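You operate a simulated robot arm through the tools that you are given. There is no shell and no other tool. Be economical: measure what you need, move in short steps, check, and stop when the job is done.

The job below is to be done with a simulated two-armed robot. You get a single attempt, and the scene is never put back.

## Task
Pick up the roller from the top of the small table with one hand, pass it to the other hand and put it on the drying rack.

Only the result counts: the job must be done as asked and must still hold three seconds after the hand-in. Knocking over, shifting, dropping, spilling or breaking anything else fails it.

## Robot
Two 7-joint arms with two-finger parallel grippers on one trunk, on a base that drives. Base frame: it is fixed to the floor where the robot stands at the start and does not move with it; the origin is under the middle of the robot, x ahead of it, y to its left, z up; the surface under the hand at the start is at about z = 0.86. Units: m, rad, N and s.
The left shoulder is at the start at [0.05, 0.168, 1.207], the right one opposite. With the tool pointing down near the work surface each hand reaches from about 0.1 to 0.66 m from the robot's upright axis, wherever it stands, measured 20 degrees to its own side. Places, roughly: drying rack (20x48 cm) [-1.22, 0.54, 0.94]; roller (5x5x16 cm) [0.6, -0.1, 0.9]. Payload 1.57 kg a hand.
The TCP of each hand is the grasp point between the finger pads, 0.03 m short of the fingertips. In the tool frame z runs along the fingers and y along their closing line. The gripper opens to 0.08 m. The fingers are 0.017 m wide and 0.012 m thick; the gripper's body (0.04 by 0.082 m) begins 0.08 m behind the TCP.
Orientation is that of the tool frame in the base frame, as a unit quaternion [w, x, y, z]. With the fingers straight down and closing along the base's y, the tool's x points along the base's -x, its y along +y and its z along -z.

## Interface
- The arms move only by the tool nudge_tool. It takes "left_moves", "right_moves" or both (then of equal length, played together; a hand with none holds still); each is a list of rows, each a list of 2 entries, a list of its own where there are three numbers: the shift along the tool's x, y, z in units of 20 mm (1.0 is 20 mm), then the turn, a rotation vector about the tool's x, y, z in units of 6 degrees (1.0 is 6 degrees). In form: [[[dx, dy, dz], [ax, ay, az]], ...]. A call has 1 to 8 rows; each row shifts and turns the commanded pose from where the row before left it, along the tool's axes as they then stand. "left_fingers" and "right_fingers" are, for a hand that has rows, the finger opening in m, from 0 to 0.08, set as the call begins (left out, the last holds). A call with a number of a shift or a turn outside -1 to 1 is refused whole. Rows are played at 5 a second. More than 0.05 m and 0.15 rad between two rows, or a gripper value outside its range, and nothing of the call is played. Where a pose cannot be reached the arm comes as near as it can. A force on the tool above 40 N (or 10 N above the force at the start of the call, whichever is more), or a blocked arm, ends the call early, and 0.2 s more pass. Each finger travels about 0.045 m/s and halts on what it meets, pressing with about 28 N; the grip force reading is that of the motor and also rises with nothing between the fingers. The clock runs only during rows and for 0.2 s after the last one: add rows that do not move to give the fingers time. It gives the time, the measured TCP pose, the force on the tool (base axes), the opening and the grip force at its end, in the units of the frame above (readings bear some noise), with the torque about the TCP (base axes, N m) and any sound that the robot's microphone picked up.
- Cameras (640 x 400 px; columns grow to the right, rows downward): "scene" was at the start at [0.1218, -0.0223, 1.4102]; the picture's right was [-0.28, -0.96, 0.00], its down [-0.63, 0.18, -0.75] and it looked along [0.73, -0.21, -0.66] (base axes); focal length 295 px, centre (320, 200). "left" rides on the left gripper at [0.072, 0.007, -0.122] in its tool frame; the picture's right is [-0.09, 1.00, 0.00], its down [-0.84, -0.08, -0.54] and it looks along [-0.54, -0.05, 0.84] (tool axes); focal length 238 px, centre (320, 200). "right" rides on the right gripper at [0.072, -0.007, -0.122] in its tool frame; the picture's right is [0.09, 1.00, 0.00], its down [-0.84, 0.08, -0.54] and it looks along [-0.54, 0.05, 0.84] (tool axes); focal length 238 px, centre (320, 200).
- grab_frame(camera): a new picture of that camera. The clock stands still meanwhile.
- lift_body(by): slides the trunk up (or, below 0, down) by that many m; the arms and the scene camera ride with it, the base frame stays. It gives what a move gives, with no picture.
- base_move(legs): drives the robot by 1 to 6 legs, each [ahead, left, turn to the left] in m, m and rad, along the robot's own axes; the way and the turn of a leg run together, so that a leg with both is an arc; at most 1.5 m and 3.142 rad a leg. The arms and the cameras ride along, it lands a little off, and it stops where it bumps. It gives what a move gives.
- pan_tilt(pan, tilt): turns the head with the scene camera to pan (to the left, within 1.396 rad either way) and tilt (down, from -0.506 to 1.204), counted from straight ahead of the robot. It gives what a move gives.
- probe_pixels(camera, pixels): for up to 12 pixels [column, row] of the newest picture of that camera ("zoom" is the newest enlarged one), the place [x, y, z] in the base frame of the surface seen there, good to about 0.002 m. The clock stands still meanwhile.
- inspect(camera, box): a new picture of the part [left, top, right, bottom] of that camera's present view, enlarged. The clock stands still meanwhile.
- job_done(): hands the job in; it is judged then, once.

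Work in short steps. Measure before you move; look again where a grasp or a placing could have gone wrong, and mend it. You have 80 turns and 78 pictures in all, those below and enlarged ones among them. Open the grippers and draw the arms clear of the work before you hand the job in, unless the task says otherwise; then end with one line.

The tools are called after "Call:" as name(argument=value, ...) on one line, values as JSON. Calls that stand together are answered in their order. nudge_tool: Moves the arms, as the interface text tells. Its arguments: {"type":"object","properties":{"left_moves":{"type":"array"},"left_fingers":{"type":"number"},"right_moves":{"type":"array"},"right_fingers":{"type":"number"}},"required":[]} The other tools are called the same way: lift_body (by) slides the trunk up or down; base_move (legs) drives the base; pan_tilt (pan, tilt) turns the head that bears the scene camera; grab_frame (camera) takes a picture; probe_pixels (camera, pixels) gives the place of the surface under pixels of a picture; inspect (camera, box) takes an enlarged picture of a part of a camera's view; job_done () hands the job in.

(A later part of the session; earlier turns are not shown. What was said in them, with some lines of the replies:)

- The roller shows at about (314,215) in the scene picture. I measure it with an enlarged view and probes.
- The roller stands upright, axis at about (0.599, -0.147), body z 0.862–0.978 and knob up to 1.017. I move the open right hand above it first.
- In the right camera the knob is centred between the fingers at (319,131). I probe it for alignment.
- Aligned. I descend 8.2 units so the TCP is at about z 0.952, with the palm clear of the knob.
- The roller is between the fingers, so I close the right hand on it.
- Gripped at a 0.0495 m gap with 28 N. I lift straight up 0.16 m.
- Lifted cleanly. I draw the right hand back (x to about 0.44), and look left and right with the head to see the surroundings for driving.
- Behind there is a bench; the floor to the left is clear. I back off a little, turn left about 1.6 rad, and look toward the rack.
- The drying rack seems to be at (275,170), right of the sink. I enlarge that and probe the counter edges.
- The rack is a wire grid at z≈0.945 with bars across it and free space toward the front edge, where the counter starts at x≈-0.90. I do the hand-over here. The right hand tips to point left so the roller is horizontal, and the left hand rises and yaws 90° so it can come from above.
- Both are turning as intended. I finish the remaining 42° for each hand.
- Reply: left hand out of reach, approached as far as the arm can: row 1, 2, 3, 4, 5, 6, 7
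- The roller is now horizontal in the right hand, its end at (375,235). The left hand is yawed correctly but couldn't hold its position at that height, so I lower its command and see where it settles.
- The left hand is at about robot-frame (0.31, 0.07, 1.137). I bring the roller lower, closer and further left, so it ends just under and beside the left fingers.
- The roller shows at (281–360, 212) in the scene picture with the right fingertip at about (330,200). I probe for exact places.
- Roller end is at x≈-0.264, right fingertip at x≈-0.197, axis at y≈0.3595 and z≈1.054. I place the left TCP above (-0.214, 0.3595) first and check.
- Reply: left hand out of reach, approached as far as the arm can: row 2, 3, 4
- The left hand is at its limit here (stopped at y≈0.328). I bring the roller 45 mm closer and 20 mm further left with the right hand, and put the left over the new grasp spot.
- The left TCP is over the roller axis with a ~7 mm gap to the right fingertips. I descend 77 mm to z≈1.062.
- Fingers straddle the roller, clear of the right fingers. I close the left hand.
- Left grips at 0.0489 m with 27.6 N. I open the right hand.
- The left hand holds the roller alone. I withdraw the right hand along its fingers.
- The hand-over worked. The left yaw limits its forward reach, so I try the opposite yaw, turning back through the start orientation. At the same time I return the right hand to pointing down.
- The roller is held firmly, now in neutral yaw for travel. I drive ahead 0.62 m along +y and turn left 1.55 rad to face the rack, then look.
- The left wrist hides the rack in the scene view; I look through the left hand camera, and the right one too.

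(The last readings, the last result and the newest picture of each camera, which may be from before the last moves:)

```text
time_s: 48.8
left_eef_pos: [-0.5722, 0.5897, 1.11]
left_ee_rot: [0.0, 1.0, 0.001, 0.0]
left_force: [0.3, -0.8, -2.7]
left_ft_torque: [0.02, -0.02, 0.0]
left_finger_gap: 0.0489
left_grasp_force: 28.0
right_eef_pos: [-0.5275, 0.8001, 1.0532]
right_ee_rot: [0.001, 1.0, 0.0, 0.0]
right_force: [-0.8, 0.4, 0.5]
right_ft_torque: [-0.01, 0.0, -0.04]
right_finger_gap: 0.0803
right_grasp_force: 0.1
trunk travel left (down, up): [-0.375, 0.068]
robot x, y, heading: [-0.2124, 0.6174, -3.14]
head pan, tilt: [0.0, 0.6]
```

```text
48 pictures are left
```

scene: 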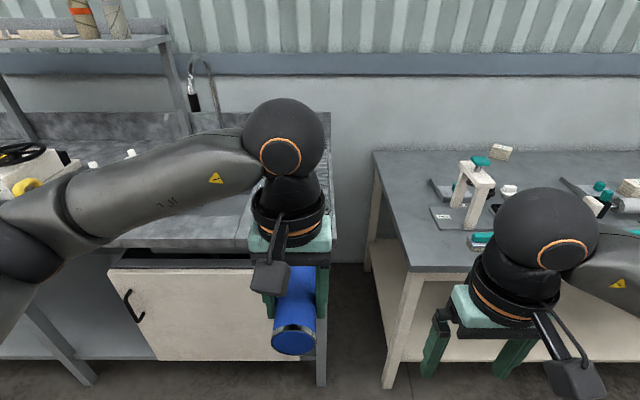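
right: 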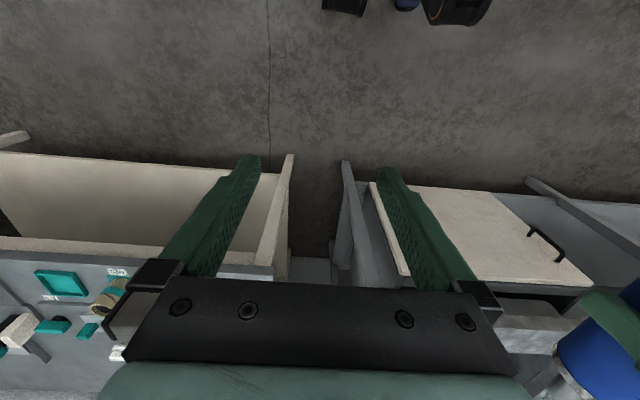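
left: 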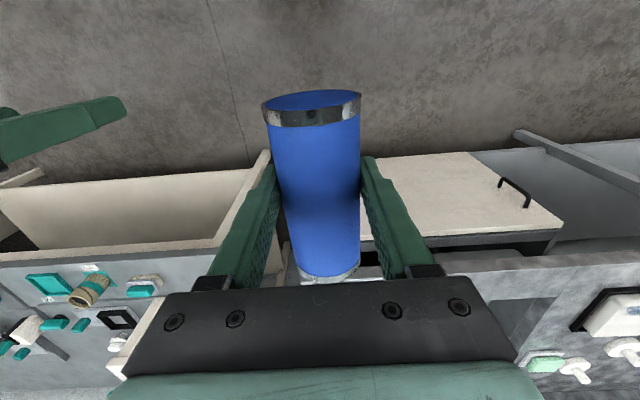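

I move the left hand 0.2 m to the robot's left so the head can see the rack.

Call:
nudge_tool(left_moves=[[[0, 1, 0], [0, 0, 0]], [[0, 1, 0], [0, 0, 0]], [[0, 1, 0], [0, 0, 0]], [[0, 1, 0], [0, 0, 0]], [[0, 1, 0], [0, 0, 0]], [[0, 1, 0], [0, 0, 0]], [[0, 1, 0], [0, 0, 0]], [[0, 1, 0], [0, 0, 0]]])

Call:
nudge_tool(left_moves=[[[0, 1, 0], [0, 0, 0]], [[0, 1, 0], [0, 0, 0]]])

Call:
grab_frame(camera="scene")

```text
time_s: 50.6
left_eef_pos: [-0.5712, 0.4297, 1.1098]
left_ee_rot: [-0.001, 1.0, 0.002, 0.0]
left_force: [-0.1, -0.4, -4.1]
left_ft_torque: [0.01, -0.02, -0.05]
left_finger_gap: 0.0491
left_grasp_force: 27.5
right_eef_pos: [-0.5273, 0.7975, 1.0546]
right_ee_rot: [0.0, 1.0, 0.0, 0.0]
right_force: [1.3, -0.4, -0.7]
right_ft_torque: [0.0, 0.02, -0.04]
right_finger_gap: 0.0799
right_grasp_force: 0.0
trunk travel left (down, up): [-0.375, 0.068]
robot x, y, heading: [-0.2127, 0.6223, -3.138]
head pan, tilt: [0.0, 0.6]
```

```text
time_s: 51.2
left_eef_pos: [-0.5711, 0.3885, 1.1096]
left_ee_rot: [-0.001, 1.0, 0.002, 0.001]
left_force: [0.8, 1.1, -3.2]
left_ft_torque: [-0.02, -0.03, 0.02]
left_finger_gap: 0.0494
left_grasp_force: 27.9
right_eef_pos: [-0.5285, 0.7986, 1.0526]
right_ee_rot: [0.0, 1.0, 0.0, 0.0]
right_force: [0.0, 0.2, -0.3]
right_ft_torque: [-0.04, -0.03, -0.01]
right_finger_gap: 0.0798
right_grasp_force: 0.1
trunk travel left (down, up): [-0.375, 0.068]
robot x, y, heading: [-0.2172, 0.6196, -3.136]
head pan, tilt: [0.0, 0.6]
```

```text
47 pictures are left
```

scene: 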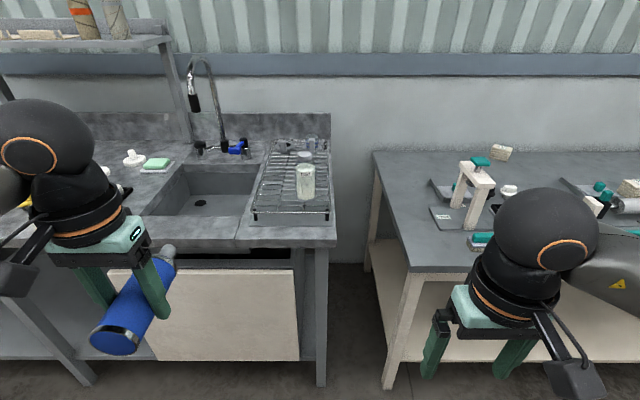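

The rack is visible at (292,185), with a glass standing on it at (305,180). I enlarge it.

Call:
inspect(camera="scene", box=[235, 130, 347, 235])

```text
3.81 times, centred on (291, 182) of scene
```

zoom: 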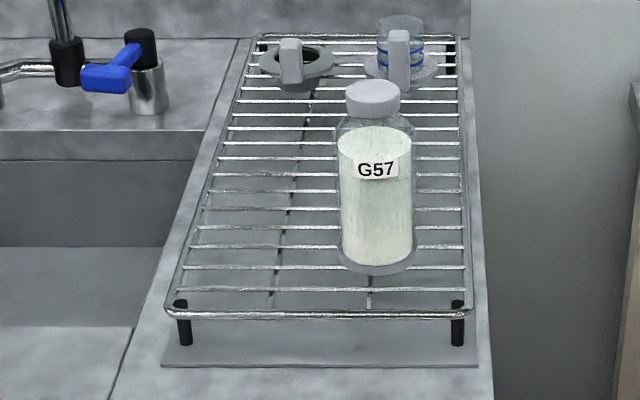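

Call:
probe_pixels(camera="zoom", pixels=[[175, 309], [460, 312], [240, 268], [250, 226], [262, 185], [275, 144], [375, 262], [340, 240], [412, 240], [375, 95], [255, 45], [240, 291]])

Call:
probe_pixels(camera="zoom", pixels=[[290, 80], [320, 60], [290, 50], [270, 65], [342, 200], [412, 200], [375, 270], [345, 120], [408, 120], [236, 246], [228, 206], [420, 291]])

```text
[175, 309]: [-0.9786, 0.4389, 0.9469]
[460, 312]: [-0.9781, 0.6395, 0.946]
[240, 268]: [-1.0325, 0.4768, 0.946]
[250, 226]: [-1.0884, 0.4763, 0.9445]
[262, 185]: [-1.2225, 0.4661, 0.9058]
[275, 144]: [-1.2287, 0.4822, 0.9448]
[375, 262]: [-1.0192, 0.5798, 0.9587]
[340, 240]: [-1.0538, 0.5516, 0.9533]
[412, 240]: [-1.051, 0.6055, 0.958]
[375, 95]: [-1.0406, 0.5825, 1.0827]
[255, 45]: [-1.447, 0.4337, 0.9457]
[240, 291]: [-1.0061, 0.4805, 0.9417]
```

```text
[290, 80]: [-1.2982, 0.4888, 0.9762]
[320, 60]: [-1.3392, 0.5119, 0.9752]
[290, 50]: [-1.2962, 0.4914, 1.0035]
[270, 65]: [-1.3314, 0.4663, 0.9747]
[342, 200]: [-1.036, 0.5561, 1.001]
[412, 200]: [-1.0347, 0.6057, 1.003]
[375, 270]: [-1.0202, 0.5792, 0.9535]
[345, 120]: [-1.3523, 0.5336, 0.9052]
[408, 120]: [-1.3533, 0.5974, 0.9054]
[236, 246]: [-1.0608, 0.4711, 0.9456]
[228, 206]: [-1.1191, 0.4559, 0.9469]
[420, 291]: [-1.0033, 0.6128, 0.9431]
```

The bars run along y, spaced ~28 mm, top at z≈0.946. The free zone is x −1.08…−1.28 behind bottle G57, which stands at (−1.045, 0.581). I plan to lay the roller along y between bars near x≈−1.16. Now I test the other yaw direction with the hand extended.

Call:
nudge_tool(left_moves=[[[-1, 0, -0.5], [0, 0, 0]], [[-1, 0, -0.5], [0, 0, 0]], [[-1, 0, 0], [0, 0, 0]], [[-1, 0, 0], [0, 0, 0]], [[-1, 0, 0], [0, 0, 0]], [[-1, 0, 0], [0, 0, 0]], [[-1, 0, 0], [0, 0, 0]], [[0, 0, 0], [0, 0, 0]]])

Call:
nudge_tool(left_moves=[[[0, 0, 0], [0, 0, -1]], [[0, 0, 0], [0, 0, -1]], [[0, 0, 0], [0, 0, -1]], [[0, 0, 0], [0, 0, -1]], [[0, 0, 0], [0, 0, -1]], [[0, 0, 0], [0, 0, -1]], [[0, 0, 0], [0, 0, -1]], [[0, 0, 0], [0, 0, -1]]])

Call:
nudge_tool(left_moves=[[[0, 0, 0], [0, 0, -1]], [[0, 0, 0], [0, 0, -1]], [[0, 0, 0], [0, 0, -1]], [[0, 0, 0], [0, 0, -1]], [[0, 0, 0], [0, 0, -1]], [[0, 0, 0], [0, 0, -1]], [[0, 0, 0], [0, 0, -1]]])

Call:
grab_frame(camera="scene")

```text
time_s: 53.0
left_eef_pos: [-0.7127, 0.3869, 1.1296]
left_ee_rot: [0.0, 1.0, 0.002, 0.0]
left_force: [-0.6, 0.0, -3.8]
left_ft_torque: [-0.01, -0.04, -0.02]
left_finger_gap: 0.0488
left_grasp_force: 28.2
right_eef_pos: [-0.5274, 0.7984, 1.0544]
right_ee_rot: [0.0, 1.0, 0.0, 0.0]
right_force: [-0.5, 0.6, 0.1]
right_ft_torque: [-0.02, 0.01, 0.02]
right_finger_gap: 0.08
right_grasp_force: 0.0
trunk travel left (down, up): [-0.375, 0.068]
robot x, y, heading: [-0.2144, 0.6197, -3.135]
head pan, tilt: [0.0, 0.6]
```

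```text
time_s: 54.8
left_eef_pos: [-0.7113, 0.3882, 1.1304]
left_ee_rot: [0.001, 0.912, 0.41, 0.0]
left_force: [-0.5, -0.5, -3.1]
left_ft_torque: [0.0, -0.05, -0.01]
left_finger_gap: 0.049
left_grasp_force: 27.8
right_eef_pos: [-0.5283, 0.7987, 1.0529]
right_ee_rot: [-0.001, 1.0, 0.0, 0.0]
right_force: [-0.1, -0.8, 0.3]
right_ft_torque: [0.01, -0.01, 0.0]
right_finger_gap: 0.0799
right_grasp_force: 0.1
trunk travel left (down, up): [-0.375, 0.068]
robot x, y, heading: [-0.2192, 0.6208, -3.142]
head pan, tilt: [0.0, 0.6]
```

```text
time_s: 56.4
left_eef_pos: [-0.7127, 0.3887, 1.1302]
left_ee_rot: [0.0, 0.704, 0.71, 0.0]
left_force: [1.1, 0.3, -3.3]
left_ft_torque: [0.04, 0.02, -0.01]
left_finger_gap: 0.0487
left_grasp_force: 28.2
right_eef_pos: [-0.5272, 0.7992, 1.0546]
right_ee_rot: [0.0, 1.0, 0.0, 0.0]
right_force: [-0.1, 1.0, -0.1]
right_ft_torque: [0.0, -0.03, 0.02]
right_finger_gap: 0.0799
right_grasp_force: 0.0
trunk travel left (down, up): [-0.375, 0.068]
robot x, y, heading: [-0.2092, 0.6199, -3.143]
head pan, tilt: [0.0, 0.6]
```

```text
45 pictures are left
```

scene: 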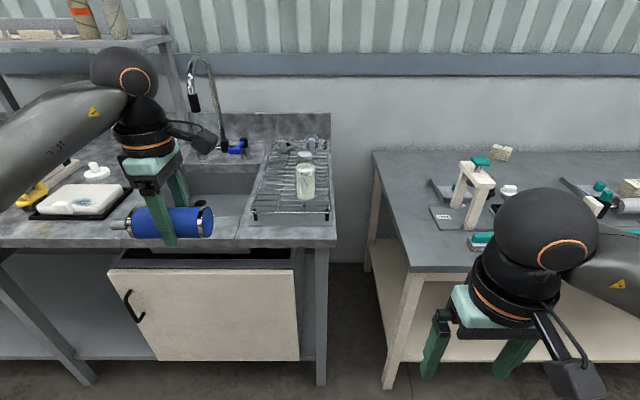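

The opposite yaw works at full extension. I raise the trunk, and look down at the base front and the counter edge to see how close I can drive.

Call:
lift_body(by=0.065)

Call:
pan_tilt(pan=0.0, tilt=1.1)

Call:
grab_frame(camera="scene")

```text
time_s: 57.4
left_eef_pos: [-0.7123, 0.3893, 1.1944]
left_ee_rot: [0.0, 0.705, 0.709, -0.001]
left_force: [-0.1, -0.1, -3.5]
left_ft_torque: [0.08, -0.01, 0.02]
left_finger_gap: 0.0491
left_grasp_force: 27.9
right_eef_pos: [-0.528, 0.7989, 1.1177]
right_ee_rot: [0.0, 1.0, 0.0, 0.0]
right_force: [-0.6, -0.4, 0.9]
right_ft_torque: [0.02, 0.0, -0.01]
right_finger_gap: 0.0801
right_grasp_force: 0.1
trunk travel left (down, up): [-0.44, 0.003]
robot x, y, heading: [-0.2129, 0.6185, -3.139]
head pan, tilt: [0.0, 0.6]
```

```text
time_s: 58.3
left_eef_pos: [-0.7114, 0.3899, 1.1946]
left_ee_rot: [0.0, 0.706, 0.708, 0.0]
left_force: [-0.3, 0.1, -4.0]
left_ft_torque: [0.06, -0.01, 0.0]
left_finger_gap: 0.0493
left_grasp_force: 28.0
right_eef_pos: [-0.5272, 0.799, 1.1188]
right_ee_rot: [0.001, 1.0, 0.0, 0.001]
right_force: [0.4, -0.5, 0.2]
right_ft_torque: [0.0, 0.02, -0.02]
right_finger_gap: 0.0802
right_grasp_force: 0.1
trunk travel left (down, up): [-0.44, 0.003]
robot x, y, heading: [-0.2156, 0.6217, -3.142]
head pan, tilt: [0.0, 1.1]
```

```text
44 pictures are left
```

scene: 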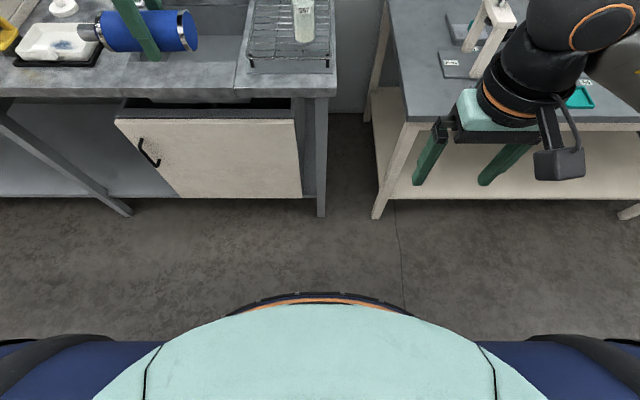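

Call:
probe_pixels(camera="scene", pixels=[[318, 293], [318, 297], [320, 310], [100, 370], [540, 370], [318, 215], [285, 195], [376, 218], [285, 94], [400, 125], [20, 355]])

```text
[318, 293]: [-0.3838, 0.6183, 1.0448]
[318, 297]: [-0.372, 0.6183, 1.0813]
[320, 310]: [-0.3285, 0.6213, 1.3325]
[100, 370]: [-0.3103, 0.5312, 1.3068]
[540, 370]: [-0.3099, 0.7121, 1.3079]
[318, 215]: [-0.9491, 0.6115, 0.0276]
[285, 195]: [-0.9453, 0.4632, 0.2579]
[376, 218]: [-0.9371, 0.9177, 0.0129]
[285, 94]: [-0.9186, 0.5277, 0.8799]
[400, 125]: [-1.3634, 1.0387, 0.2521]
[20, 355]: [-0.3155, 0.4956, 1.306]
```

Torso front is only 0.17 m ahead of the axis, so getting to x≈-0.55 is reasonable. I bring the left hand 0.1 m inward and check the faucet position.

Call:
nudge_tool(left_moves=[[[1, 0, 0], [0, 0, 0]], [[1, 0, 0], [0, 0, 0]], [[1, 0, 0], [0, 0, 0]], [[1, 0, 0], [0, 0, 0]], [[1, 0, 0], [0, 0, 0]]])

Call:
pan_tilt(pan=0.0, tilt=0.6)

Call:
grab_frame(camera="scene")

```text
time_s: 59.5
left_eef_pos: [-0.7113, 0.4899, 1.1942]
left_ee_rot: [0.0, 0.705, 0.709, 0.0]
left_force: [-1.0, 0.7, -3.7]
left_ft_torque: [0.03, -0.01, 0.01]
left_finger_gap: 0.049
left_grasp_force: 27.9
right_eef_pos: [-0.5284, 0.7999, 1.1193]
right_ee_rot: [0.001, 1.0, 0.0, 0.0]
right_force: [-0.6, -0.3, 0.8]
right_ft_torque: [-0.02, 0.03, 0.02]
right_finger_gap: 0.0799
right_grasp_force: 0.0
trunk travel left (down, up): [-0.44, 0.003]
robot x, y, heading: [-0.2182, 0.6201, -3.146]
head pan, tilt: [0.0, 1.1]
```

```text
time_s: 60.5
left_eef_pos: [-0.7122, 0.4888, 1.195]
left_ee_rot: [0.0, 0.706, 0.708, -0.001]
left_force: [1.1, 0.6, -3.0]
left_ft_torque: [0.05, 0.0, -0.01]
left_finger_gap: 0.0488
left_grasp_force: 28.0
right_eef_pos: [-0.5281, 0.799, 1.1194]
right_ee_rot: [0.001, 1.0, 0.0, 0.0]
right_force: [0.8, 0.3, 0.0]
right_ft_torque: [0.0, 0.0, 0.02]
right_finger_gap: 0.08
right_grasp_force: 0.1
trunk travel left (down, up): [-0.44, 0.003]
robot x, y, heading: [-0.2159, 0.6209, -3.144]
head pan, tilt: [0.0, 0.6]
```

```text
43 pictures are left
```

scene: 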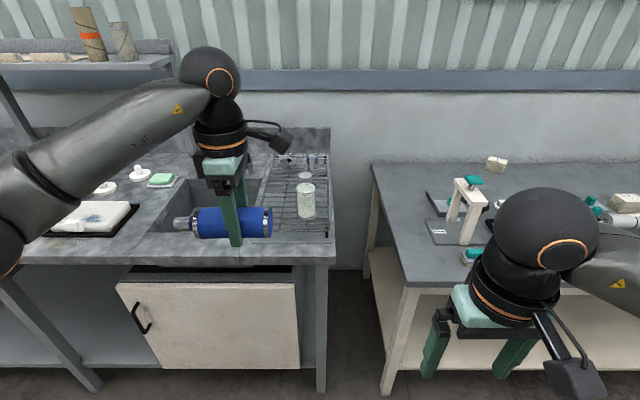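

Path is fine: the faucet is at the back left (y≈0.2), and the hand at z 1.195 clears the bottle. I drive 0.33 m ahead and 0.07 m to the right.

Call:
base_move(legs=[[0.2, -0.07, 0], [0.13, 0, 0]])

Call:
grab_frame(camera="scene")

Call:
grab_frame(camera="left")

```text
time_s: 63.0
left_eef_pos: [-1.0413, 0.5596, 1.1953]
left_ee_rot: [0.0, 0.706, 0.708, 0.0]
left_force: [-0.5, -0.3, -3.3]
left_ft_torque: [0.04, -0.04, 0.0]
left_finger_gap: 0.049
left_grasp_force: 28.4
right_eef_pos: [-0.8554, 0.8689, 1.1193]
right_ee_rot: [0.001, 1.0, 0.001, 0.0]
right_force: [0.1, 0.7, -0.2]
right_ft_torque: [0.02, 0.0, 0.0]
right_finger_gap: 0.0798
right_grasp_force: 0.0
trunk travel left (down, up): [-0.44, 0.003]
robot x, y, heading: [-0.5419, 0.6874, -3.137]
head pan, tilt: [0.0, 0.6]
```

```text
42 pictures are left
```

scene: 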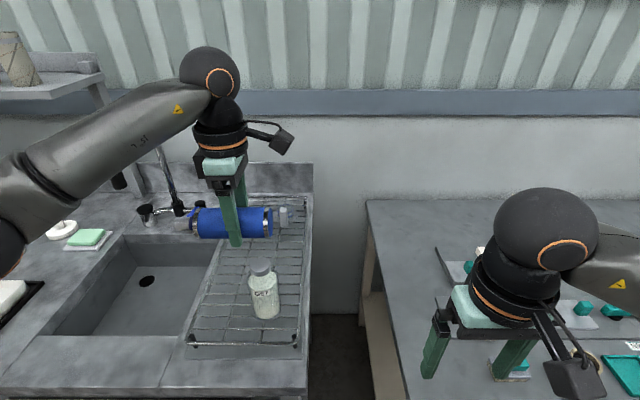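

```text
41 pictures are left
```

left: 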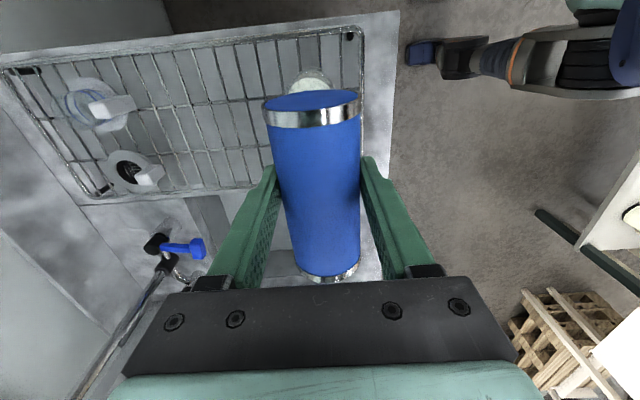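

Robot is in position. I probe the faucet, bars around x≈-1.16, and the bottle top.

Call:
probe_pixels(camera="left", pixels=[[165, 262], [130, 320], [95, 375], [195, 247], [157, 241], [163, 170], [250, 150], [230, 100], [310, 82]])

Call:
inspect(camera="scene", box=[180, 170, 320, 350])

```text
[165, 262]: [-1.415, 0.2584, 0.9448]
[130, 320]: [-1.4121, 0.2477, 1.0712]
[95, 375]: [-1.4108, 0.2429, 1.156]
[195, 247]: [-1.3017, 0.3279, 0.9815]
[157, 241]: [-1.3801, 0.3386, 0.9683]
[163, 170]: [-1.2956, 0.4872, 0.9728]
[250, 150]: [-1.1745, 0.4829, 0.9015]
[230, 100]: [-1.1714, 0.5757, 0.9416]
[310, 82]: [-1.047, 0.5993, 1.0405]
```

```text
2.22 times, centred on (250, 260) of scene
```

zoom: 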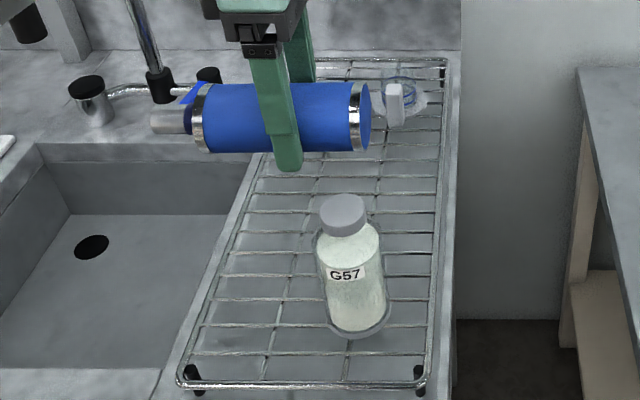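

Call:
probe_pixels(camera="zoom", pixels=[[290, 177], [290, 193], [290, 211], [290, 229], [290, 250], [400, 176], [400, 193], [400, 211], [400, 229], [344, 205], [262, 177], [262, 211]])

```text
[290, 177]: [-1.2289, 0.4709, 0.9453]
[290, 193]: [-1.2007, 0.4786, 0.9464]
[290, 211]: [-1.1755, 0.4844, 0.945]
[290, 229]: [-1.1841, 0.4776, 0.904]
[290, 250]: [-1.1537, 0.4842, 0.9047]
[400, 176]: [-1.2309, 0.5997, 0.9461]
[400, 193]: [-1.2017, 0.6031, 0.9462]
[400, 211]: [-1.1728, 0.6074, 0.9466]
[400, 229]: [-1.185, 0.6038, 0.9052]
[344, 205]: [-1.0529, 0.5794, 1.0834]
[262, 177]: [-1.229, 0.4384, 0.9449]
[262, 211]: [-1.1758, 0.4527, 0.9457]
```

Bars are at x = -1.145, -1.173, -1.201, -1.229. I move the hand over the groove at x=-1.159, staying high.

Call:
nudge_tool(left_moves=[[[0, -1, 0], [0, 0, 0]], [[0, -1, 0], [0, 0, 0]], [[0, -1, 0], [0, 0, 0]], [[0, -1, 0], [0, 0, 0]], [[0, -1, 0], [0, 0, 0]], [[0, -0.9, 0], [0, 0, 0]], [[0, 0, 0], [0, 0, 0]]])

Call:
grab_frame(camera="left")

Call:
grab_frame(camera="scene")

```text
time_s: 64.6
left_eef_pos: [-1.1491, 0.5579, 1.1962]
left_ee_rot: [0.0, 0.706, 0.708, -0.001]
left_force: [-0.1, -0.8, -2.9]
left_ft_torque: [0.02, 0.01, 0.02]
left_finger_gap: 0.0491
left_grasp_force: 27.4
left hand out of reach, approached as far as the arm can: row 6
right_eef_pos: [-0.855, 0.8693, 1.1194]
right_ee_rot: [0.001, 1.0, 0.0, 0.0]
right_force: [-0.8, -0.1, 0.0]
right_ft_torque: [-0.04, 0.01, 0.0]
right_finger_gap: 0.08
right_grasp_force: 0.1
trunk travel left (down, up): [-0.44, 0.003]
robot x, y, heading: [-0.5407, 0.6893, -3.135]
head pan, tilt: [0.0, 0.6]
```

```text
39 pictures are left
```

left: 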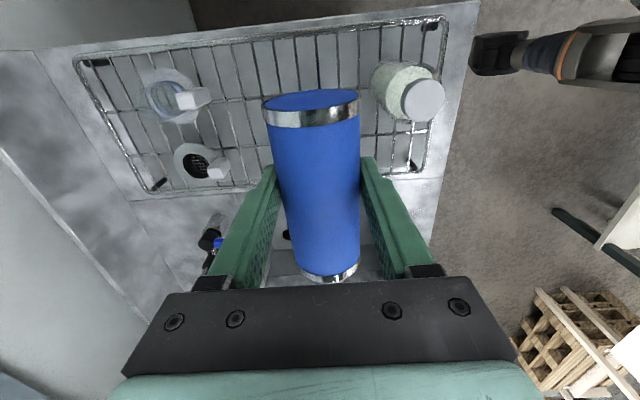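

```text
38 pictures are left
```

scene: 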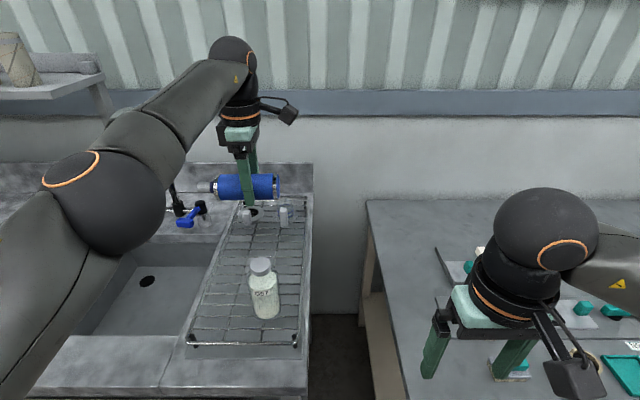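

The reach limit stopped it at x=-1.149, so I drive 5 cm closer.

Call:
base_move(legs=[[0.05, 0, 0]])

```text
time_s: 65.5
left_eef_pos: [-1.1995, 0.5569, 1.1946]
left_ee_rot: [0.0, 0.706, 0.708, 0.001]
left_force: [-0.4, 0.4, -3.4]
left_ft_torque: [0.06, -0.05, 0.04]
left_finger_gap: 0.049
left_grasp_force: 27.9
right_eef_pos: [-0.9069, 0.8683, 1.1179]
right_ee_rot: [0.001, 1.0, 0.0, 0.001]
right_force: [-0.5, -0.5, 0.5]
right_ft_torque: [0.0, 0.01, -0.01]
right_finger_gap: 0.0796
right_grasp_force: 0.1
trunk travel left (down, up): [-0.44, 0.003]
robot x, y, heading: [-0.5892, 0.6869, -3.141]
head pan, tilt: [0.0, 0.6]
```

No bump. I bring the hand back to x=-1.159, then descend to about z 1.04 and check.

Call:
nudge_tool(left_moves=[[[0.1, 1, 0], [0, 0, 0]], [[0.05, 1, 0], [0, 0, 0]], [[0, 0, 1], [0, 0, 0]], [[0, 0, 1], [0, 0, 0]], [[0, 0, 1], [0, 0, 0]], [[0, 0, 1], [0, 0, 0]], [[0, 0, 1], [0, 0, 0]], [[0, 0, 0], [0, 0, 0]]])

Call:
grab_frame(camera="left")

Call:
grab_frame(camera="scene")

```text
time_s: 67.3
left_eef_pos: [-1.1585, 0.5602, 1.0965]
left_ee_rot: [-0.001, 0.706, 0.708, -0.001]
left_force: [0.3, -0.5, -2.5]
left_ft_torque: [0.04, 0.0, 0.02]
left_finger_gap: 0.0491
left_grasp_force: 27.2
right_eef_pos: [-0.9043, 0.868, 1.1177]
right_ee_rot: [0.001, 1.0, 0.001, 0.0]
right_force: [-0.8, -0.1, 0.7]
right_ft_torque: [-0.02, -0.02, 0.05]
right_finger_gap: 0.0802
right_grasp_force: 0.0
trunk travel left (down, up): [-0.44, 0.003]
robot x, y, heading: [-0.5921, 0.6876, -3.135]
head pan, tilt: [0.0, 0.6]
```

```text
37 pictures are left
```

left: 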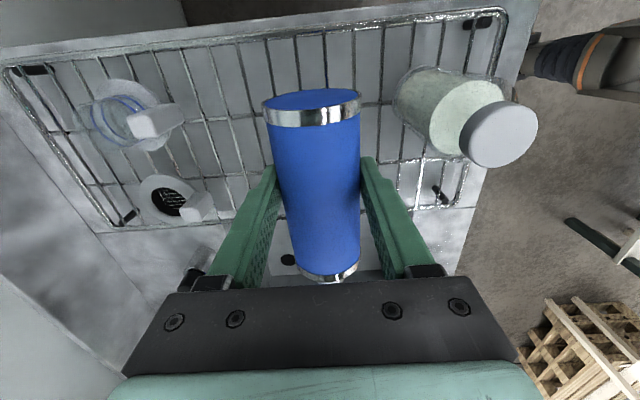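

```text
36 pictures are left
```

scene: 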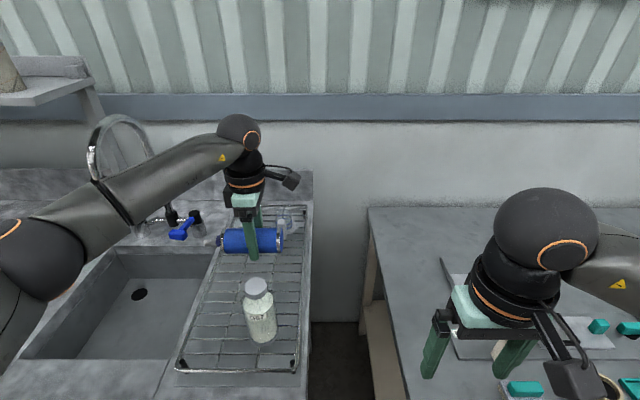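

Clear of the bottle and funnel. I check that the roller is level with probes on its top along its length.

Call:
inspect(camera="scene", box=[200, 190, 320, 290])

Call:
probe_pixels(camera="left", pixels=[[314, 130], [318, 200], [325, 250]])

```text
4.00 times, centred on (260, 240) of scene
```

zoom: 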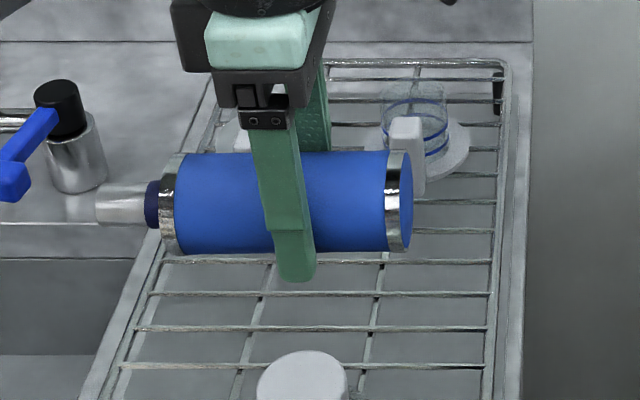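

```text
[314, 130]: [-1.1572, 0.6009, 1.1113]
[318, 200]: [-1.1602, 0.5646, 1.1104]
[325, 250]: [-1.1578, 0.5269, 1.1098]
```

Level within 1 mm. Resting TCP height should be ≈0.977, so I descend to about 0.983 first.

Call:
nudge_tool(left_moves=[[[0, 0, 1], [0, 0, 0]], [[0, 0, 1], [0, 0, 0]], [[0, 0, 1], [0, 0, 0]], [[0, 0, 1], [0, 0, 0]], [[0, 0, 1], [0, 0, 0]], [[0, 0, 0.65], [0, 0, 0]], [[0, 0, 0], [0, 0, 0]]])

Call:
inspect(camera="scene", box=[200, 190, 320, 290])

Call:
grab_frame(camera="left")

```text
time_s: 68.9
left_eef_pos: [-1.1577, 0.5608, 0.9816]
left_ee_rot: [0.0, 0.705, 0.709, 0.0]
left_force: [0.9, -0.5, -2.1]
left_ft_torque: [0.05, -0.01, -0.01]
left_finger_gap: 0.0489
left_grasp_force: 28.0
right_eef_pos: [-0.9055, 0.8673, 1.1198]
right_ee_rot: [0.0, 1.0, 0.001, 0.001]
right_force: [-0.5, -0.3, 0.2]
right_ft_torque: [0.0, 0.0, -0.01]
right_finger_gap: 0.0797
right_grasp_force: 0.0
trunk travel left (down, up): [-0.44, 0.003]
robot x, y, heading: [-0.5924, 0.6904, -3.142]
head pan, tilt: [0.0, 0.6]
```

```text
4.00 times, centred on (260, 240) of scene
```

zoom: 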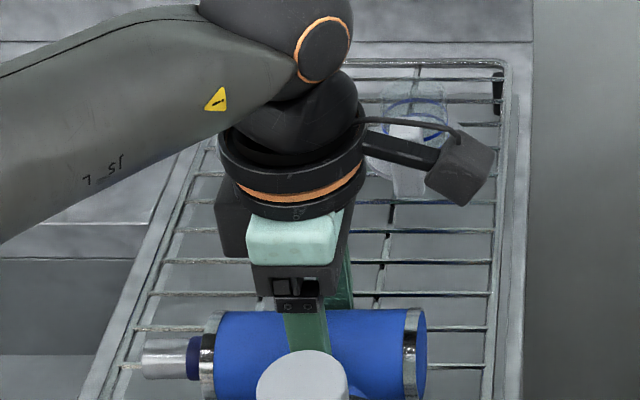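

```text
33 pictures are left
```

left: 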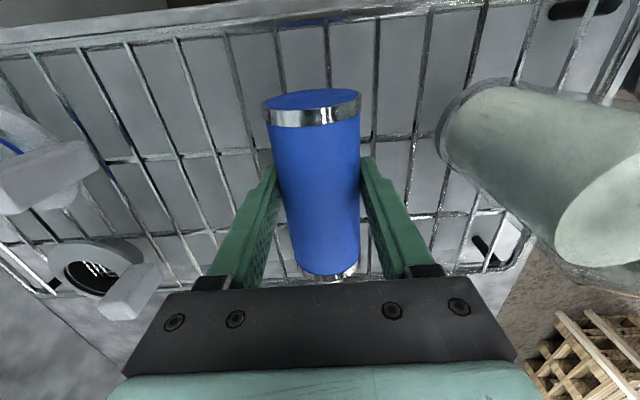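

Nearly touching. I lower in 2 mm steps and watch the force.

Call:
nudge_tool(left_moves=[[[0, 0, 0.1], [0, 0, 0]], [[0, 0, 0.1], [0, 0, 0]], [[0, 0, 0], [0, 0, 0]]])

```text
time_s: 69.7
left_eef_pos: [-1.1582, 0.5615, 0.9811]
left_ee_rot: [-0.002, 0.705, 0.709, -0.001]
left_force: [-1.5, -0.7, 8.6]
left_ft_torque: [-0.8, 0.09, -0.07]
left_finger_gap: 0.049
left_grasp_force: 27.8
right_eef_pos: [-0.9043, 0.868, 1.1192]
right_ee_rot: [0.001, 1.0, 0.0, -0.001]
right_force: [0.7, 0.1, 0.0]
right_ft_torque: [-0.01, -0.02, -0.02]
right_finger_gap: 0.0799
right_grasp_force: 0.0
trunk travel left (down, up): [-0.44, 0.003]
robot x, y, heading: [-0.5856, 0.687, -3.134]
head pan, tilt: [0.0, 0.6]
```

Contact (force changed +11 N), mostly on the knob-side end. I check where the bars lie relative to the roller.

Call:
inspect(camera="left", box=[200, 20, 440, 300])

Call:
probe_pixels(camera="left", pixels=[[282, 70], [327, 70], [376, 70], [234, 70], [312, 110], [318, 200], [324, 255]])

```text
1.43 times, centred on (320, 160) of left
```

zoom: 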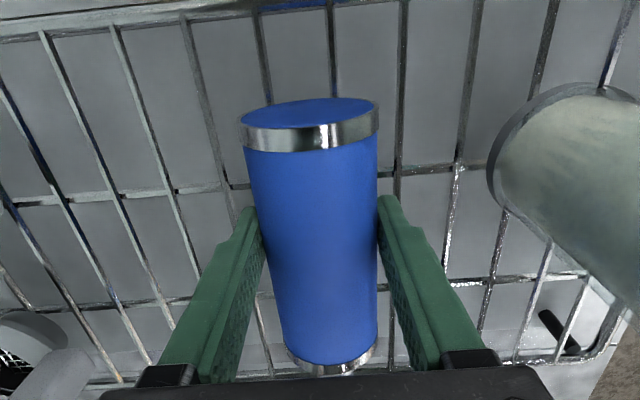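

```text
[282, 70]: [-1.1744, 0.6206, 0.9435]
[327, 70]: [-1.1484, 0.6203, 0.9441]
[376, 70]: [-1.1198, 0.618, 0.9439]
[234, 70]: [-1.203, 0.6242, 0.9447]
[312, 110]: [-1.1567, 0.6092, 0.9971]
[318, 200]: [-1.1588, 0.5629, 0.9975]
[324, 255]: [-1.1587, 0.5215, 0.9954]
```

The roller is over the groove between bars at −1.174 and −1.148 (centre −1.161), tilted ~2 mm. I shift 2 mm back and press 2 mm lower so it seats.

Call:
nudge_tool(left_moves=[[[0, -0.12, 0], [0, 0, 0]], [[0, 0, 0.1], [0, 0, 0]], [[0, 0, 0], [0, 0, 0]]])

```text
time_s: 70.5
left_eef_pos: [-1.159, 0.5615, 0.9794]
left_ee_rot: [-0.001, 0.705, 0.709, -0.001]
left_force: [10.3, -1.8, 19.8]
left_ft_torque: [0.01, -0.39, 0.1]
left_finger_gap: 0.0492
left_grasp_force: 28.1
right_eef_pos: [-0.902, 0.8687, 1.12]
right_ee_rot: [0.001, 1.0, 0.001, -0.002]
right_force: [0.6, -0.8, -0.1]
right_ft_torque: [-0.01, 0.02, -0.02]
right_finger_gap: 0.0799
right_grasp_force: 0.1
trunk travel left (down, up): [-0.44, 0.003]
robot x, y, heading: [-0.5918, 0.6896, -3.141]
head pan, tilt: [0.0, 0.6]
```

Now it is seated along its length, but the rear bar pushes +10 N in x. I undo the x shift and reduce the pressing slightly.

Call:
nudge_tool(left_moves=[[[0, 0.15, -0.05], [0, 0, 0]], [[0, 0, 0], [0, 0, 0]], [[0, 0, 0], [0, 0, 0]]])

```text
time_s: 71.3
left_eef_pos: [-1.1576, 0.5626, 0.9791]
left_ee_rot: [-0.003, 0.705, 0.709, -0.003]
left_force: [-6.4, 0.2, 18.8]
left_ft_torque: [0.07, 0.21, -0.15]
left_finger_gap: 0.049
left_grasp_force: 28.0
right_eef_pos: [-0.9044, 0.8686, 1.1191]
right_ee_rot: [0.001, 1.0, 0.001, -0.001]
right_force: [-1.3, 0.1, 0.3]
right_ft_torque: [0.02, 0.02, -0.02]
right_finger_gap: 0.0801
right_grasp_force: 0.1
trunk travel left (down, up): [-0.44, 0.003]
robot x, y, heading: [-0.5929, 0.6892, -3.137]
head pan, tilt: [0.0, 0.6]
```

The force sign flips, so it is seated in the groove. I centre it, take off the pressure, then open the fingers modestly.

Call:
nudge_tool(left_moves=[[[0, -0.06, -0.08], [0, 0, 0]], [[0, 0, 0], [0, 0, 0]], [[0, 0, 0], [0, 0, 0]]])

Call:
nudge_tool(left_moves=[[[0, 0, 0], [0, 0, 0]], [[0, 0, 0], [0, 0, 0]], [[0, 0, 0], [0, 0, 0]]], left_fingers=0.066)

Call:
grab_frame(camera="left")

Call:
probe_pixels(camera="left", pixels=[[312, 130], [318, 200], [324, 255]])

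```text
time_s: 72.1
left_eef_pos: [-1.1583, 0.5618, 0.9788]
left_ee_rot: [0.0, 0.706, 0.708, -0.001]
left_force: [-5.1, 1.2, 11.0]
left_ft_torque: [0.06, 0.22, 0.07]
left_finger_gap: 0.049
left_grasp_force: 28.4
right_eef_pos: [-0.9047, 0.8692, 1.1187]
right_ee_rot: [0.001, 1.0, 0.001, 0.0]
right_force: [-1.5, -0.4, -0.5]
right_ft_torque: [-0.03, -0.05, 0.0]
right_finger_gap: 0.0801
right_grasp_force: 0.0
trunk travel left (down, up): [-0.44, 0.003]
robot x, y, heading: [-0.5935, 0.6873, -3.14]
head pan, tilt: [0.0, 0.6]
```

```text
time_s: 72.9
left_eef_pos: [-1.1589, 0.5604, 0.9789]
left_ee_rot: [0.0, 0.706, 0.708, 0.0]
left_force: [0.3, -0.5, 1.2]
left_ft_torque: [0.0, 0.0, 0.01]
left_finger_gap: 0.0659
left_grasp_force: 0.0
right_eef_pos: [-0.9052, 0.8681, 1.1191]
right_ee_rot: [0.0, 1.0, 0.001, 0.0]
right_force: [-0.5, -0.4, -0.6]
right_ft_torque: [-0.02, -0.02, 0.05]
right_finger_gap: 0.0799
right_grasp_force: 0.0
trunk travel left (down, up): [-0.44, 0.003]
robot x, y, heading: [-0.5909, 0.6915, -3.141]
head pan, tilt: [0.0, 0.6]
```

```text
31 pictures are left
```

left: 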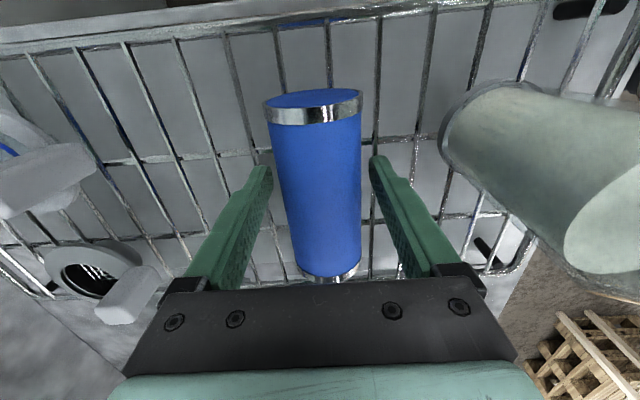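

```text
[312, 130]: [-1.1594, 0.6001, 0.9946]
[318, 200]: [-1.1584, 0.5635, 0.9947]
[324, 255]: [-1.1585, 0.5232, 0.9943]
```

The roller rests level (top z≈0.9945) and free of both fingers. I raise the hand straight up.

Call:
nudge_tool(left_moves=[[[0, 0, -0.5], [0, 0, 0]], [[0, 0, -1], [0, 0, 0]], [[0, 0, -1], [0, 0, 0]], [[0, 0, -1], [0, 0, 0]], [[0, 0, -1], [0, 0, 0]], [[0, 0, -1], [0, 0, 0]], [[0, 0, -1], [0, 0, 0]], [[0, 0, -1], [0, 0, 0]]])

Call:
grab_frame(camera="left")

```text
time_s: 74.7
left_eef_pos: [-1.1598, 0.5614, 1.1287]
left_ee_rot: [-0.001, 0.705, 0.709, 0.0]
left_force: [-0.6, 0.0, 0.0]
left_ft_torque: [0.0, -0.03, 0.0]
left_finger_gap: 0.0661
left_grasp_force: 0.0
right_eef_pos: [-0.9044, 0.868, 1.1189]
right_ee_rot: [0.001, 1.0, -0.001, 0.0]
right_force: [0.5, 1.2, -0.1]
right_ft_torque: [-0.01, 0.02, 0.0]
right_finger_gap: 0.08
right_grasp_force: 0.2
trunk travel left (down, up): [-0.44, 0.003]
robot x, y, heading: [-0.5915, 0.6839, -3.139]
head pan, tilt: [0.0, 0.6]
```

```text
30 pictures are left
```

left: 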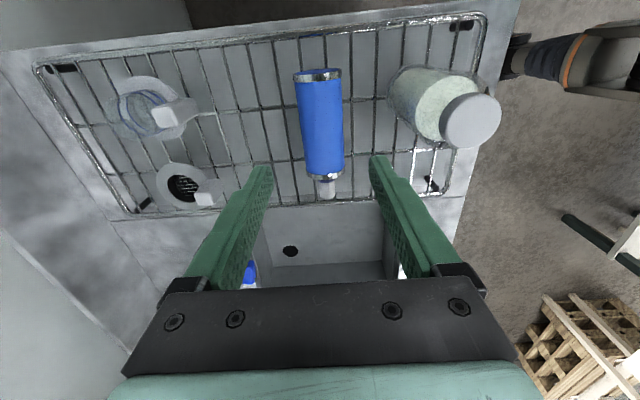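

The roller lies on the rack. I raise a bit more and back the base away 0.35 m, then verify.

Call:
nudge_tool(left_moves=[[[0, 0, -1], [0, 0, 0]], [[0, 0, -1], [0, 0, 0]], [[0, 0, -1], [0, 0, 0]], [[0, 0, 0], [0, 0, 0]]])

Call:
base_move(legs=[[-0.35, 0, 0]])

Call:
pan_tilt(pan=0.15, tilt=0.6)

Call:
grab_frame(camera="scene")

Call:
grab_frame(camera="left")

```text
time_s: 75.7
left_eef_pos: [-1.1576, 0.5611, 1.1885]
left_ee_rot: [-0.001, 0.706, 0.708, 0.0]
left_force: [-0.3, -0.2, 0.1]
left_ft_torque: [0.02, -0.01, -0.01]
left_finger_gap: 0.0658
left_grasp_force: 0.0
right_eef_pos: [-0.9054, 0.8666, 1.12]
right_ee_rot: [0.0, 1.0, 0.0, 0.0]
right_force: [0.1, 0.8, 0.0]
right_ft_torque: [-0.02, 0.02, 0.02]
right_finger_gap: 0.0801
right_grasp_force: 0.2
trunk travel left (down, up): [-0.44, 0.003]
robot x, y, heading: [-0.592, 0.6869, -3.138]
head pan, tilt: [0.0, 0.6]
```

```text
time_s: 78.0
left_eef_pos: [-0.8085, 0.5626, 1.1879]
left_ee_rot: [0.0, 0.706, 0.709, -0.001]
left_force: [0.4, 0.1, 0.5]
left_ft_torque: [0.01, 0.02, -0.01]
left_finger_gap: 0.0659
left_grasp_force: 0.1
right_eef_pos: [-0.5554, 0.8687, 1.1179]
right_ee_rot: [0.001, 1.0, 0.001, -0.001]
right_force: [0.0, 1.0, 0.1]
right_ft_torque: [0.03, 0.0, 0.0]
right_finger_gap: 0.08
right_grasp_force: 0.2
trunk travel left (down, up): [-0.44, 0.003]
robot x, y, heading: [-0.2419, 0.6912, -3.14]
head pan, tilt: [0.0, 0.6]
```

```text
time_s: 78.7
left_eef_pos: [-0.8097, 0.5633, 1.1886]
left_ee_rot: [0.0, 0.705, 0.709, 0.0]
left_force: [-0.5, -0.3, -0.4]
left_ft_torque: [-0.01, -0.03, 0.02]
left_finger_gap: 0.0661
left_grasp_force: 0.1
right_eef_pos: [-0.5553, 0.8688, 1.1189]
right_ee_rot: [0.001, 1.0, 0.0, -0.001]
right_force: [-0.9, 0.0, 0.5]
right_ft_torque: [-0.01, 0.0, -0.03]
right_finger_gap: 0.08
right_grasp_force: 0.0
trunk travel left (down, up): [-0.44, 0.003]
robot x, y, heading: [-0.2455, 0.6887, -3.138]
head pan, tilt: [0.15, 0.6]
```

```text
29 pictures are left
```

scene: 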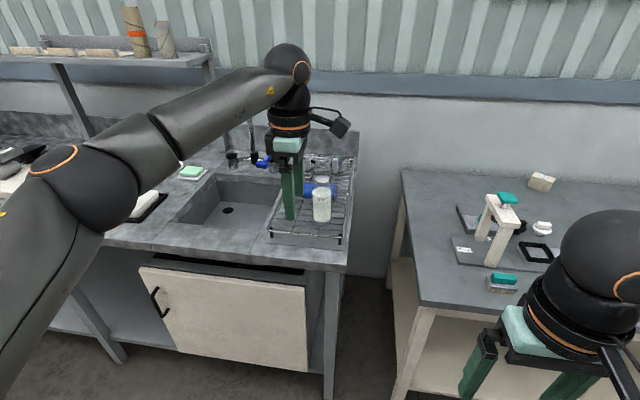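

```text
28 pictures are left
```

left: 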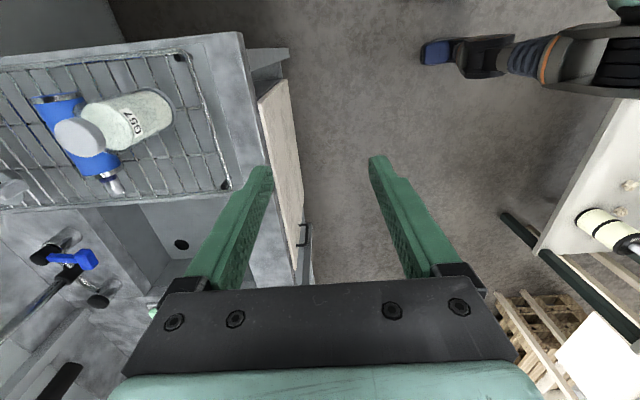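

The roller lies on the rack at (75,135) in the left picture, and the bottle and other items still stand where they were. Both grippers are open and clear, so I hand in.

Call:
job_done()

```text
The job is handed in.
```

I picked up the roller with the right hand, passed it to the left, and laid it on the drying rack between two bars. In the last pictures it was lying level and nothing else on the rack had moved. I opened both grippers, drew the arms clear and handed the job in.
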